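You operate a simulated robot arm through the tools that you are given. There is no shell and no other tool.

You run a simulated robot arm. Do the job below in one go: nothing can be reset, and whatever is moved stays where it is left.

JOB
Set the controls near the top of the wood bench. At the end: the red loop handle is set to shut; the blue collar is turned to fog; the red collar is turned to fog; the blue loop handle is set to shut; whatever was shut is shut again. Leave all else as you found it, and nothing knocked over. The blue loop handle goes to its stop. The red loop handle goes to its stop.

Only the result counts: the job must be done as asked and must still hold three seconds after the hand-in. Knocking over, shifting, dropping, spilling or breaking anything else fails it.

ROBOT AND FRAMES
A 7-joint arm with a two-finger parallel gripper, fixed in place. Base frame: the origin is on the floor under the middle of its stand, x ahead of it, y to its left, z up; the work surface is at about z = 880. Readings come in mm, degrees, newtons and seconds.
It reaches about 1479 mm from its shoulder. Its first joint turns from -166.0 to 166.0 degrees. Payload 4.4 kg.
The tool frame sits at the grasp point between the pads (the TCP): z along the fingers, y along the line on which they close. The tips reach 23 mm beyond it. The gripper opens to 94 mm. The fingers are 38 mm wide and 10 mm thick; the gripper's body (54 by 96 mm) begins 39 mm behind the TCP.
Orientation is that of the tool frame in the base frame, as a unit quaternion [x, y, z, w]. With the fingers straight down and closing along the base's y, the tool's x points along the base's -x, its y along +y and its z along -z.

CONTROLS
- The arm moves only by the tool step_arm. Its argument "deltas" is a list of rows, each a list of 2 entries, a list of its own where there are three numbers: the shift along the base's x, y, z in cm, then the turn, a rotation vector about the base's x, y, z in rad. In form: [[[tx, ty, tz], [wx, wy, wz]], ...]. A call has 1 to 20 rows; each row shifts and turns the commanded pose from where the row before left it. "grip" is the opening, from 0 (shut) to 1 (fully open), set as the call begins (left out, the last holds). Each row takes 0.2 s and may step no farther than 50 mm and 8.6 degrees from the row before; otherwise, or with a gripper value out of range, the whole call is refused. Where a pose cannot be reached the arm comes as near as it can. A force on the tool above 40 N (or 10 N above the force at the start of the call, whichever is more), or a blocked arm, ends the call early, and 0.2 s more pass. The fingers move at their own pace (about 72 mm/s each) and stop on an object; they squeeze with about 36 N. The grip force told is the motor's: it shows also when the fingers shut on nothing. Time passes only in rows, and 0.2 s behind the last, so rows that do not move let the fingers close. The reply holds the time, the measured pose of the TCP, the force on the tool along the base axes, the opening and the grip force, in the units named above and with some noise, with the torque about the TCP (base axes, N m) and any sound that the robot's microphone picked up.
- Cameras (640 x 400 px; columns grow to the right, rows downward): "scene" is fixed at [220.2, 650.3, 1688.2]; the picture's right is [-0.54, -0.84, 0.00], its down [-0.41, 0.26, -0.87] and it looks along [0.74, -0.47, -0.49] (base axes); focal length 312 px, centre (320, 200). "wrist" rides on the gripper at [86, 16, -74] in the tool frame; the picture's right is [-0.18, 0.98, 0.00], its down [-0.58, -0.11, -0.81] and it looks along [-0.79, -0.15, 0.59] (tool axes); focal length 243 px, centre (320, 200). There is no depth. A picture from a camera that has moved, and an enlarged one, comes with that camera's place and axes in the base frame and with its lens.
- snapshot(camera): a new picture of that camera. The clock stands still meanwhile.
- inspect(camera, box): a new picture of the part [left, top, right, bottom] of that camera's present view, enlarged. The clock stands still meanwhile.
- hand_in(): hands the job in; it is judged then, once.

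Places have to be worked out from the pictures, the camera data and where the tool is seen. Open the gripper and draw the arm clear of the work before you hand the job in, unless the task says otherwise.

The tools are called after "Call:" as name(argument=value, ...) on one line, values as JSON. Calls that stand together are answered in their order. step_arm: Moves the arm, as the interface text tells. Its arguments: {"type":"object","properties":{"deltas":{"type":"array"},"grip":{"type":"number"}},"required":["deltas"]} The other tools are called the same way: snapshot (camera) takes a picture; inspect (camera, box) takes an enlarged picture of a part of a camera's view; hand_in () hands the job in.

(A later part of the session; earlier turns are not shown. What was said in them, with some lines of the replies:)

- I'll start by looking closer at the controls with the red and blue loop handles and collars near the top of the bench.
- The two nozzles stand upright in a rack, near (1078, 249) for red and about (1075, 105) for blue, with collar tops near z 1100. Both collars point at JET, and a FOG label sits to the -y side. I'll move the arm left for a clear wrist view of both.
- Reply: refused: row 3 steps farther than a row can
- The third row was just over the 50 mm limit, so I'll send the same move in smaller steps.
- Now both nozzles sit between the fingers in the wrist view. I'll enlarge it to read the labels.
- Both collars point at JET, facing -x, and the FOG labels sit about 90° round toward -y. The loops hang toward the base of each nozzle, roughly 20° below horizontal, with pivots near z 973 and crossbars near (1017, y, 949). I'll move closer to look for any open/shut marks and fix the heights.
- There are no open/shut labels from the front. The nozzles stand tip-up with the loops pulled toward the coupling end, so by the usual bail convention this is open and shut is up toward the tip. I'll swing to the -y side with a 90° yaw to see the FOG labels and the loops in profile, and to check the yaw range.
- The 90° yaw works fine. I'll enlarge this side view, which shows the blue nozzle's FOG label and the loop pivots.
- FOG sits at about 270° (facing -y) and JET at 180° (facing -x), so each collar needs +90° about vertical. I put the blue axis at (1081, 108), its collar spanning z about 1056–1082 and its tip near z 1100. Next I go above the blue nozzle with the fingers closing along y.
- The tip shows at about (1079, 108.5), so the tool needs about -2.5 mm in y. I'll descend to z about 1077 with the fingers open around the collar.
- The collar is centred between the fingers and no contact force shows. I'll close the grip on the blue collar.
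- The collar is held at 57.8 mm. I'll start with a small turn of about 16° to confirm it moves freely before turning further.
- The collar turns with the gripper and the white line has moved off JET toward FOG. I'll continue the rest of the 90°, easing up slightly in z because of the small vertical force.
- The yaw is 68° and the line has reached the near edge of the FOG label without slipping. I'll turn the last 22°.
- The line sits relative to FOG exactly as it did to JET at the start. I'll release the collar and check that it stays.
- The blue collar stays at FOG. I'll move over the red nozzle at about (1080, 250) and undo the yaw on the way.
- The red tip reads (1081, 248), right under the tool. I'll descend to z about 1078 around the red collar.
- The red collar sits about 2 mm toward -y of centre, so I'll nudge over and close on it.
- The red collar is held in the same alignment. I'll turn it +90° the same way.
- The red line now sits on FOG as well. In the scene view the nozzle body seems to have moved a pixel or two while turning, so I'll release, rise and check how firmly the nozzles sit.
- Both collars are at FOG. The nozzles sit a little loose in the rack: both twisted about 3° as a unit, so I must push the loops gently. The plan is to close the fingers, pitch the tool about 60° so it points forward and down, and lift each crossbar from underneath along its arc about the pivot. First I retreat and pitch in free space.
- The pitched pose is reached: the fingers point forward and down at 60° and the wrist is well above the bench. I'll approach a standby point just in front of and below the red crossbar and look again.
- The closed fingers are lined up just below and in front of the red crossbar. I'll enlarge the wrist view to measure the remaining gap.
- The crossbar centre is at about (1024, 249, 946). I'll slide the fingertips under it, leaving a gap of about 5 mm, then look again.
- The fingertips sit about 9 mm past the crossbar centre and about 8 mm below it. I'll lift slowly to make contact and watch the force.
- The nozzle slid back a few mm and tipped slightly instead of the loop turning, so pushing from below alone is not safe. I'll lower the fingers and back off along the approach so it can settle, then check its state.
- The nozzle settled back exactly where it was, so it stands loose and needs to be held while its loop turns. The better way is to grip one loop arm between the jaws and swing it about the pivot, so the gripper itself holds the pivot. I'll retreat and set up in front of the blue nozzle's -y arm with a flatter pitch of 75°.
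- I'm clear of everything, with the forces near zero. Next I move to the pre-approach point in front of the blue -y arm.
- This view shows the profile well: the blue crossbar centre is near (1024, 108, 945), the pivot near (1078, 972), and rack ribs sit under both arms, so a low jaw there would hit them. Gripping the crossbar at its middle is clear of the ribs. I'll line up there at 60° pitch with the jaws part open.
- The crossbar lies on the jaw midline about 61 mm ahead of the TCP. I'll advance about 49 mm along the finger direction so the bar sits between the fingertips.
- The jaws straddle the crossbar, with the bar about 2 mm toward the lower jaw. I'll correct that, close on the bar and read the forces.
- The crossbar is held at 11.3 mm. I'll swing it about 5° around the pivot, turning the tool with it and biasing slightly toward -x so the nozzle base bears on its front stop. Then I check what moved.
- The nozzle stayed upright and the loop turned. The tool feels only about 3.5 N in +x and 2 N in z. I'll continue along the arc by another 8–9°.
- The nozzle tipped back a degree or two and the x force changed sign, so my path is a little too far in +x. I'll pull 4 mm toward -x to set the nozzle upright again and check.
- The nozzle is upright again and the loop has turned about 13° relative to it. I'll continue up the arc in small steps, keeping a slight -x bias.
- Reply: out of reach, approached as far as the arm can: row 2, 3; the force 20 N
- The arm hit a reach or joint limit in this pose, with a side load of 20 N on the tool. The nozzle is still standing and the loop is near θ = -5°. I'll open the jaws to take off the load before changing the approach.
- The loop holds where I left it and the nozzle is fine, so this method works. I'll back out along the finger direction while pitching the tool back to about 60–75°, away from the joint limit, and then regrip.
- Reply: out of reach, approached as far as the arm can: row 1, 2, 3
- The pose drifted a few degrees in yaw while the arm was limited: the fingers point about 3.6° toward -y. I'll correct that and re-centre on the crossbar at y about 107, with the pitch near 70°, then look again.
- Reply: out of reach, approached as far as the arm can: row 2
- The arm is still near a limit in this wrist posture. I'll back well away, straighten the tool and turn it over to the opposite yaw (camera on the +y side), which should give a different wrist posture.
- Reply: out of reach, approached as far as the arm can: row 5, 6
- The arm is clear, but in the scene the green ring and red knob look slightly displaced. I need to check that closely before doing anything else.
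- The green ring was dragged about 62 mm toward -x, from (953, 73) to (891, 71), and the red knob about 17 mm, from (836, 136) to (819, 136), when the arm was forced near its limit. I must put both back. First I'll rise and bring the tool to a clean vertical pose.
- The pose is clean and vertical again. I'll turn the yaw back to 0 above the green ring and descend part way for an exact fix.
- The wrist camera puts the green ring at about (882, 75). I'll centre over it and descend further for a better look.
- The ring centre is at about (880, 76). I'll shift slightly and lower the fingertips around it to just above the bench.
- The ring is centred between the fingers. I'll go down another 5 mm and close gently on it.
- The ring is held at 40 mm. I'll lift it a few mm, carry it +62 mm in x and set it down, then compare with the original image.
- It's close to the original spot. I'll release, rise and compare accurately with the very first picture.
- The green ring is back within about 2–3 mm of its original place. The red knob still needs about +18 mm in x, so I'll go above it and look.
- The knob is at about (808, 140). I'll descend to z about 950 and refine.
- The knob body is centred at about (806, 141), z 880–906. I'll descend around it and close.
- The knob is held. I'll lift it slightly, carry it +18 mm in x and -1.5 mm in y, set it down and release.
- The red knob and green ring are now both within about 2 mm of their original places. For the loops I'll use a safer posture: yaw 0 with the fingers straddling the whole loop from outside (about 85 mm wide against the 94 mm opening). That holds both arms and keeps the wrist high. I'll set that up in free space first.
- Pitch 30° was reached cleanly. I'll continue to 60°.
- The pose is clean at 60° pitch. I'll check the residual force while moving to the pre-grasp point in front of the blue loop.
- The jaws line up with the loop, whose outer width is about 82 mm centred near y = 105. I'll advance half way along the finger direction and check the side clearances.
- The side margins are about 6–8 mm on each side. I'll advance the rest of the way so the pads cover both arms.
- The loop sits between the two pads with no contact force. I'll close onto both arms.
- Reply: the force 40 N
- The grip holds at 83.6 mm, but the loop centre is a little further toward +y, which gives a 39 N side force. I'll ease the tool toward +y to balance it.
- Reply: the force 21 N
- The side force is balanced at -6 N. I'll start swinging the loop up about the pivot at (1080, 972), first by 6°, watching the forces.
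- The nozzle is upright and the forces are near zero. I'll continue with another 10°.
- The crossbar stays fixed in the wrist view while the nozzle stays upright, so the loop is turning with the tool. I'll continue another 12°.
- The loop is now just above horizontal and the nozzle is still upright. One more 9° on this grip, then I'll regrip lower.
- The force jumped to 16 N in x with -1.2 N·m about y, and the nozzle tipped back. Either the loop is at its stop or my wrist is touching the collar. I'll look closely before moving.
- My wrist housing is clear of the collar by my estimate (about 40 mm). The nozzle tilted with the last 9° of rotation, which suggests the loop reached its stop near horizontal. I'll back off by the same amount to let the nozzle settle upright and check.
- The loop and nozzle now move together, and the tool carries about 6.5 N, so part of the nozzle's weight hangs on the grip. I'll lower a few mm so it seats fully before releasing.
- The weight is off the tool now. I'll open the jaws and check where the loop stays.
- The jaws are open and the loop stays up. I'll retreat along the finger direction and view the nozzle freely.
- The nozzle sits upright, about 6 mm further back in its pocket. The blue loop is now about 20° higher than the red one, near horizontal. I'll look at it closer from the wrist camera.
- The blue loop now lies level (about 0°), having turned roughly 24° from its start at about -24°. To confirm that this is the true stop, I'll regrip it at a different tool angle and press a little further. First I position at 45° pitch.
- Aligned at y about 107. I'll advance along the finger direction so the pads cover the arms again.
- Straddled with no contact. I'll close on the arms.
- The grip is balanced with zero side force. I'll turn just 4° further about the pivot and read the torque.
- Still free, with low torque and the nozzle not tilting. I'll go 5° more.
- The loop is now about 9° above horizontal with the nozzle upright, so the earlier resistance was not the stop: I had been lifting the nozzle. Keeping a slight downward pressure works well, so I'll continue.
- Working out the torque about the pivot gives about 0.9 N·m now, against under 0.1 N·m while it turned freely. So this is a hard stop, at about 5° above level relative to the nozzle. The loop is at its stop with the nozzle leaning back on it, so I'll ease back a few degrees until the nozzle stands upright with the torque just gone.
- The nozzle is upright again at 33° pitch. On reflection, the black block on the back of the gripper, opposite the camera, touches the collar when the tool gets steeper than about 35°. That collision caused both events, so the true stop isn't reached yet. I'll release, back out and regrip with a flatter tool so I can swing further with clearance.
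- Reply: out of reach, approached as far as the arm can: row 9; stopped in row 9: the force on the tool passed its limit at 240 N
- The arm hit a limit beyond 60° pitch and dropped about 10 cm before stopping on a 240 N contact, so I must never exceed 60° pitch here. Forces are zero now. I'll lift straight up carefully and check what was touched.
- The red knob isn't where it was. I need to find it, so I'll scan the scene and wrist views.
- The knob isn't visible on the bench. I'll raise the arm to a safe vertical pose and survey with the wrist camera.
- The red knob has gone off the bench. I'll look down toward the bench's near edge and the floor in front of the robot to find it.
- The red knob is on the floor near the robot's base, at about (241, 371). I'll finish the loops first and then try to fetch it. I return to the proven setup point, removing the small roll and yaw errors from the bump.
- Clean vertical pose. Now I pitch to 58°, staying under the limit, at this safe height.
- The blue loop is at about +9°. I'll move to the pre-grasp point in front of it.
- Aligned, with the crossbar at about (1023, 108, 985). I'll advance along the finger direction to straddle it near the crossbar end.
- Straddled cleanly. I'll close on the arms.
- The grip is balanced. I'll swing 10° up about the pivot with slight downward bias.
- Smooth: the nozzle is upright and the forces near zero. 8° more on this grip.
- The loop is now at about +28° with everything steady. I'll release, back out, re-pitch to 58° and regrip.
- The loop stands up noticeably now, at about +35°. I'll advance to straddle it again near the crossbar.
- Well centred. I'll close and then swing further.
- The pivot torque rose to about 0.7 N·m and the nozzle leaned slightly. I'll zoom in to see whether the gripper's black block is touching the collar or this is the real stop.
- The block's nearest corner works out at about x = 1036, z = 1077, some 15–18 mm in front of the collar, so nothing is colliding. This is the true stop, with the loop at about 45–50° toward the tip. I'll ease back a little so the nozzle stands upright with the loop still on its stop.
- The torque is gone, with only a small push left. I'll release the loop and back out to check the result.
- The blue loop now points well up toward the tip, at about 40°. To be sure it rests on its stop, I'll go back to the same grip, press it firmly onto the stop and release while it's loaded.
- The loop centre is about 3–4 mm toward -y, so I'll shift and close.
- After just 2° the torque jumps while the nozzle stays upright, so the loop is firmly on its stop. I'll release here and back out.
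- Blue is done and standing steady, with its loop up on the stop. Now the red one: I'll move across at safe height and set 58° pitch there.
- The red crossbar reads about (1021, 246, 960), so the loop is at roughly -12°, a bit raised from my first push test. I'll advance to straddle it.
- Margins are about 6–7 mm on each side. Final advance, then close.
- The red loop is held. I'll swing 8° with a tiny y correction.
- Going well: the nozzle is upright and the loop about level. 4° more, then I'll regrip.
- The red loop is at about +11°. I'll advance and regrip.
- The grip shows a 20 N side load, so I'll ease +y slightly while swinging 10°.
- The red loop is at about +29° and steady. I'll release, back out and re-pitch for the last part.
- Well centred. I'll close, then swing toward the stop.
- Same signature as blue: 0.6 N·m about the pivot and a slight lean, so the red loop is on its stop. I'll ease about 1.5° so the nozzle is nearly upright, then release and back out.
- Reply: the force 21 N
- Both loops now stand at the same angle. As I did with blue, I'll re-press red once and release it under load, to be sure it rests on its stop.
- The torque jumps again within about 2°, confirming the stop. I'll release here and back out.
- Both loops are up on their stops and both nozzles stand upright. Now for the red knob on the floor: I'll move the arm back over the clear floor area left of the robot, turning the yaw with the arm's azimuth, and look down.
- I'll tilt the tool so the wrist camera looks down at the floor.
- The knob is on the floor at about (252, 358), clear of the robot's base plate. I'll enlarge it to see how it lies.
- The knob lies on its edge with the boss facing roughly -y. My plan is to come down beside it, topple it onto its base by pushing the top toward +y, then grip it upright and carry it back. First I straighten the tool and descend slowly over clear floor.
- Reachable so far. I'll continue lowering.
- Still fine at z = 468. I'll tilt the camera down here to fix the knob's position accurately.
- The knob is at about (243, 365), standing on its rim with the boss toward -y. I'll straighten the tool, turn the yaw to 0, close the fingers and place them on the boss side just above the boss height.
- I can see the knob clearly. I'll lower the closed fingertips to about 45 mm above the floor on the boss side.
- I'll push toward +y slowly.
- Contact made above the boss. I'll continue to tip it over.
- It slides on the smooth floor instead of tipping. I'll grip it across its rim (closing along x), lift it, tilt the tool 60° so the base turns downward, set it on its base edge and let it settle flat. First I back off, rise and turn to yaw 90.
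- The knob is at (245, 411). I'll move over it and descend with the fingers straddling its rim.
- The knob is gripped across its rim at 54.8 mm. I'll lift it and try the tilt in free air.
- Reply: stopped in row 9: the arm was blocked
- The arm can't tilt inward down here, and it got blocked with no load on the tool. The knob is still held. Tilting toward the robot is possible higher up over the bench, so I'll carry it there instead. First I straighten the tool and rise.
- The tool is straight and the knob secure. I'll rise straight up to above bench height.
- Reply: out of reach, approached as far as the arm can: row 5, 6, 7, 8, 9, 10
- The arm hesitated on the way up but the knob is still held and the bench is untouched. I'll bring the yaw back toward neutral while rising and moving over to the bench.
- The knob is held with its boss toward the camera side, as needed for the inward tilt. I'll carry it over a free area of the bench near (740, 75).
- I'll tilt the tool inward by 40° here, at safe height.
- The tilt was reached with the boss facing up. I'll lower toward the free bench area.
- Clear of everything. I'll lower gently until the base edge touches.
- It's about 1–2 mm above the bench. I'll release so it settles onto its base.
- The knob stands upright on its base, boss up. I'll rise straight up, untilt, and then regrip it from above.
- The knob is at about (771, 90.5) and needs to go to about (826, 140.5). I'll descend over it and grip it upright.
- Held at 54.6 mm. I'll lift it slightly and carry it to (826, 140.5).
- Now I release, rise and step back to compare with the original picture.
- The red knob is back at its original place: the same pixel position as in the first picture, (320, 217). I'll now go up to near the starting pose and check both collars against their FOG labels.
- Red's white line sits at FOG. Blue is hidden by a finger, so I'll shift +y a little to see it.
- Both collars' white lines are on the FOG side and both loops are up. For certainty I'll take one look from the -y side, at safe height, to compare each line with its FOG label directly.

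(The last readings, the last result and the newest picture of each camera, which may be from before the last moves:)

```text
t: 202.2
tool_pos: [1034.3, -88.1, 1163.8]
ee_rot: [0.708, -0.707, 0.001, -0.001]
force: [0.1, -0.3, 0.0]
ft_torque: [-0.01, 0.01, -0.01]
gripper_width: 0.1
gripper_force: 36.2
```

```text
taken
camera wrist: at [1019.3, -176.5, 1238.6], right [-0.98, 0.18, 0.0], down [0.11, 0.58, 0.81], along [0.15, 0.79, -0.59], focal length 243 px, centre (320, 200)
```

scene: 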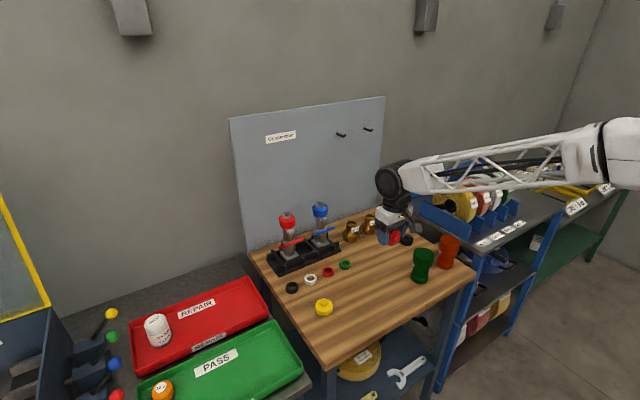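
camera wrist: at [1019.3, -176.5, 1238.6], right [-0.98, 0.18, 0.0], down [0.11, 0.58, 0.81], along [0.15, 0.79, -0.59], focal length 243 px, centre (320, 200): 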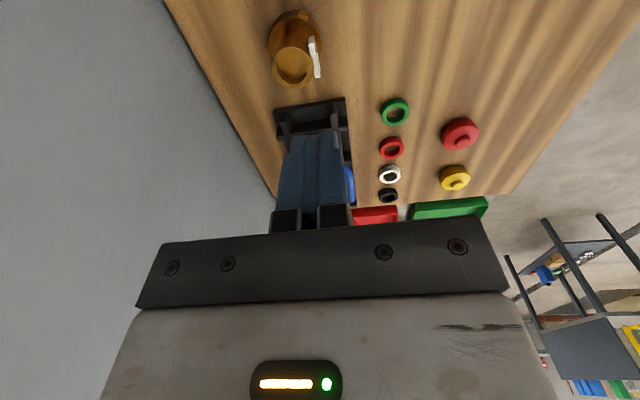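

Call:
step_arm(deltas=[[[0, -1, 4], [0, 0, 0]], [[0, -1, 4], [0, 0, 0]], [[0, 0, 2], [0, 0, 0]], [[0, 0, 0], [0, 0, 0]], [[0, 0, 0], [0, 0, 0]]], grip=1)

Call:
snapshot(camera="wrist")

Call:
inspect(camera="wrist", box=[280, 100, 380, 220])

```text
t: 203.4
tool_pos: [1036.8, -109.5, 1263.2]
ee_rot: [0.707, -0.707, 0.001, 0.0]
force: [0.0, 0.0, -0.8]
ft_torque: [-0.01, -0.01, -0.02]
gripper_width: 94.1
gripper_force: 0.1
```

```text
taken
camera wrist: at [1019.6, -197.9, 1336.9], right [-0.98, 0.18, 0.0], down [0.11, 0.58, 0.81], along [0.15, 0.79, -0.59], focal length 243 px, centre (320, 200)
```

wrist: 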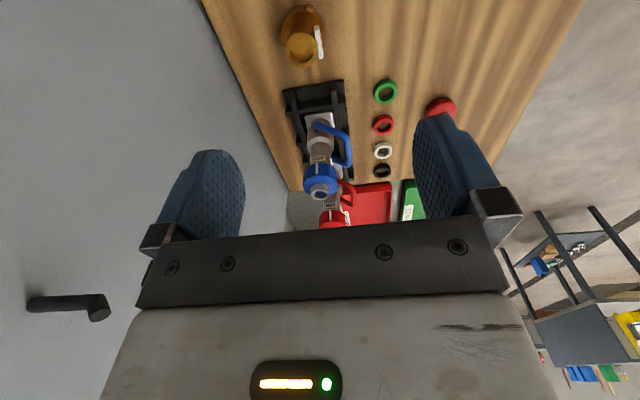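

```text
3.33 times, centred on (330, 160) of wrist
camera zoom: at [1019.6, -197.9, 1336.9], right [-0.98, 0.18, 0.0], down [0.11, 0.58, 0.81], along [0.15, 0.79, -0.59], focal length 809 px, centre (287, 333)
```

zoom: 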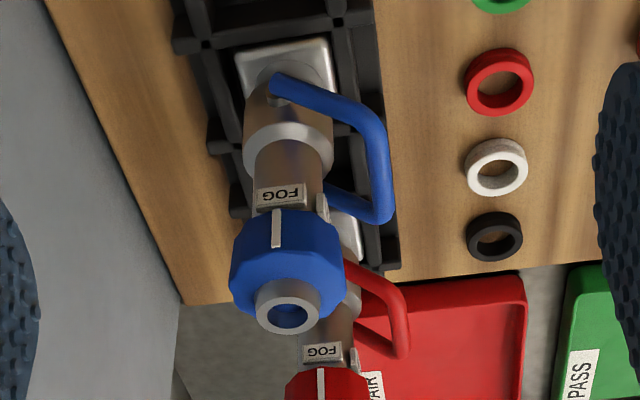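

The blue line is within a few degrees of FOG. I'll enlarge more to measure both precisely.

Call:
inspect(camera="wrist", box=[295, 150, 345, 205])

Call:
inspect(camera="wrist", box=[310, 185, 365, 235])

```text
7.27 times, centred on (320, 178) of wrist
camera zoom: at [1019.6, -197.9, 1336.9], right [-0.98, 0.18, 0.0], down [0.11, 0.58, 0.81], along [0.15, 0.79, -0.59], focal length 1764 px, centre (320, 364)
```

zoom: 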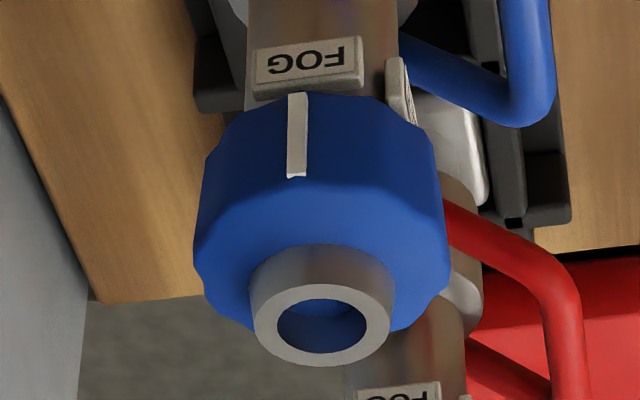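

```text
8.00 times, centred on (338, 210) of wrist
camera zoom: at [1019.6, -197.9, 1336.9], right [-0.98, 0.18, 0.0], down [0.11, 0.58, 0.81], along [0.15, 0.79, -0.59], focal length 1941 px, centre (180, 120)
```

zoom: 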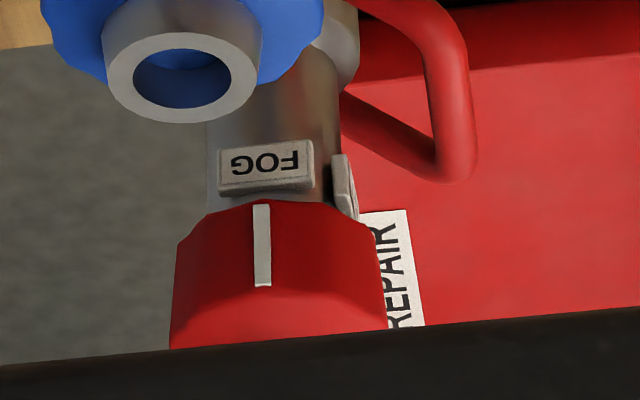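

Both lines are within about 1–3° of their FOG labels. I'll back the arm away to a clear pose and make a last overall comparison with the first pictures.

Call:
step_arm(deltas=[[[-3, 0, 0], [0, 0, -0.1428]], [[-3, 0, 0], [0, 0, -0.1428]], [[-3, 0, 0], [0, 0, -0.1428]], [[-3, 0, 0], [0, 0, -0.1428]], [[-3, 0, 1], [0, 0, -0.1428]], [[-2, 0.5, 1], [0, 0, -0.1428]], [[0, 1, 1], [0, 0, -0.1428]], [[0, 1, 1], [0, 0, -0.1428]], [[0, 1, 1], [0, 0, -0.1428]], [[0, 1, 1], [0, 0, -0.1428]], [[0, 1, 1], [0, 0, -0.1428]], [[0, 0, 0], [0, 0, 0]]], grip=1)

Call:
snapshot(camera="scene")

Call:
inspect(camera="scene", box=[250, 190, 350, 280])

Call:
inspect(camera="scene", box=[220, 180, 480, 380])

```text
t: 206.0
tool_pos: [864.6, -55.1, 1333.3]
ee_rot: [0.0, 1.0, -0.002, -0.001]
force: [-0.6, 0.1, -0.7]
ft_torque: [-0.02, -0.02, 0.04]
gripper_width: 94.0
gripper_force: 0.0
```

```text
taken
```

scene: 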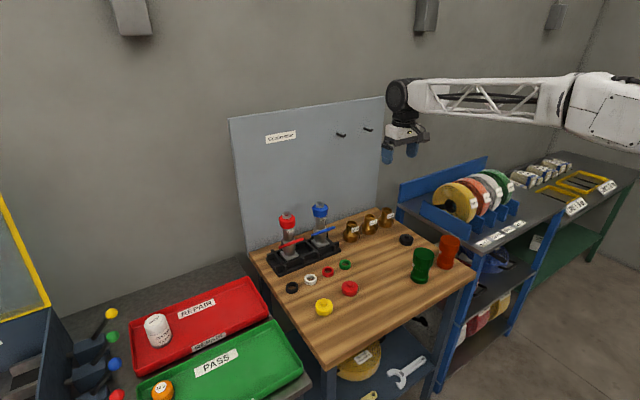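

```text
4.44 times, centred on (300, 235) of scene
camera zoom: at [220.2, 650.3, 1688.2], right [-0.54, -0.84, 0.0], down [-0.41, 0.26, -0.87], along [0.74, -0.47, -0.49], focal length 1388 px, centre (409, 44)
```

zoom: 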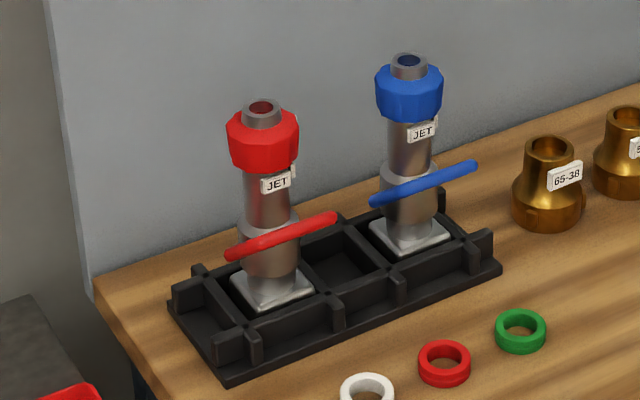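

```text
2.00 times, centred on (350, 280) of scene
camera zoom: at [220.2, 650.3, 1688.2], right [-0.54, -0.84, 0.0], down [-0.41, 0.26, -0.87], along [0.74, -0.47, -0.49], focal length 624 px, centre (260, 40)
```

zoom: 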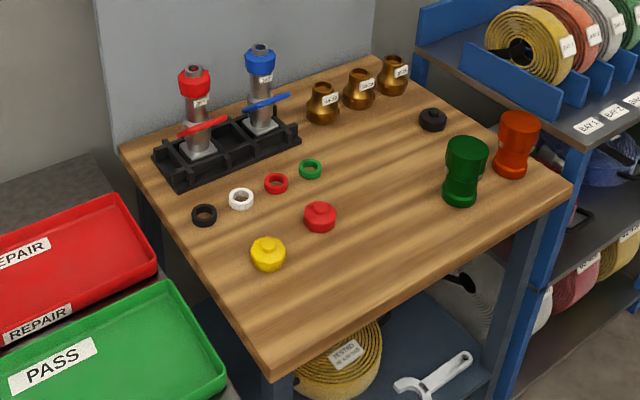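

In the final comparison, both loops are up on their stops, both collars point at FOG, and both nozzles and the rack are standing. The rings, knobs, cups and fittings match the first picture to within a few mm. The gripper is open and the arm is clear, so I'm handing the job in.

Call:
hand_in()

```text
The job is handed in.
```

I handed the job in with both collars at fog and both loop handles at the stop I took as shut. Along the way I knocked two other objects out of place and put them back.

**Controls**
- **Collars:** both were turned from JET to FOG. In the last close-up each white line was within about 1–3° of its FOG label.
- **Loop handles:** both were swung toward the nozzle tip until they hit a hard stop. I pressed each one a second time to confirm the stop.
- **Which way is shut:** there are no open/shut marks on the handles. I took "toward the tip" as shut because that is the usual convention for this kind of nozzle.
- **Nozzles:** they sit loosely in the rack and ended about 5 mm from where they started. Both are standing upright.

**Disturbed and put back**
- **Green ring:** the arm dragged it about 62 mm when it ran into its joint limits. I returned it to within about 3 mm of its original spot.
- **Red knob:** the arm first pushed it about 18 mm. Later, after I pitched the tool past its limit, a 240 N contact knocked it off the bench onto the floor. I picked it up and set it upright again. It matches its original position in the picture to within about 2 mm, but it may be turned slightly about its own axis. I saw no damage, but I couldn't inspect it closely.

Nothing else on the bench looks moved compared with the first pictures.
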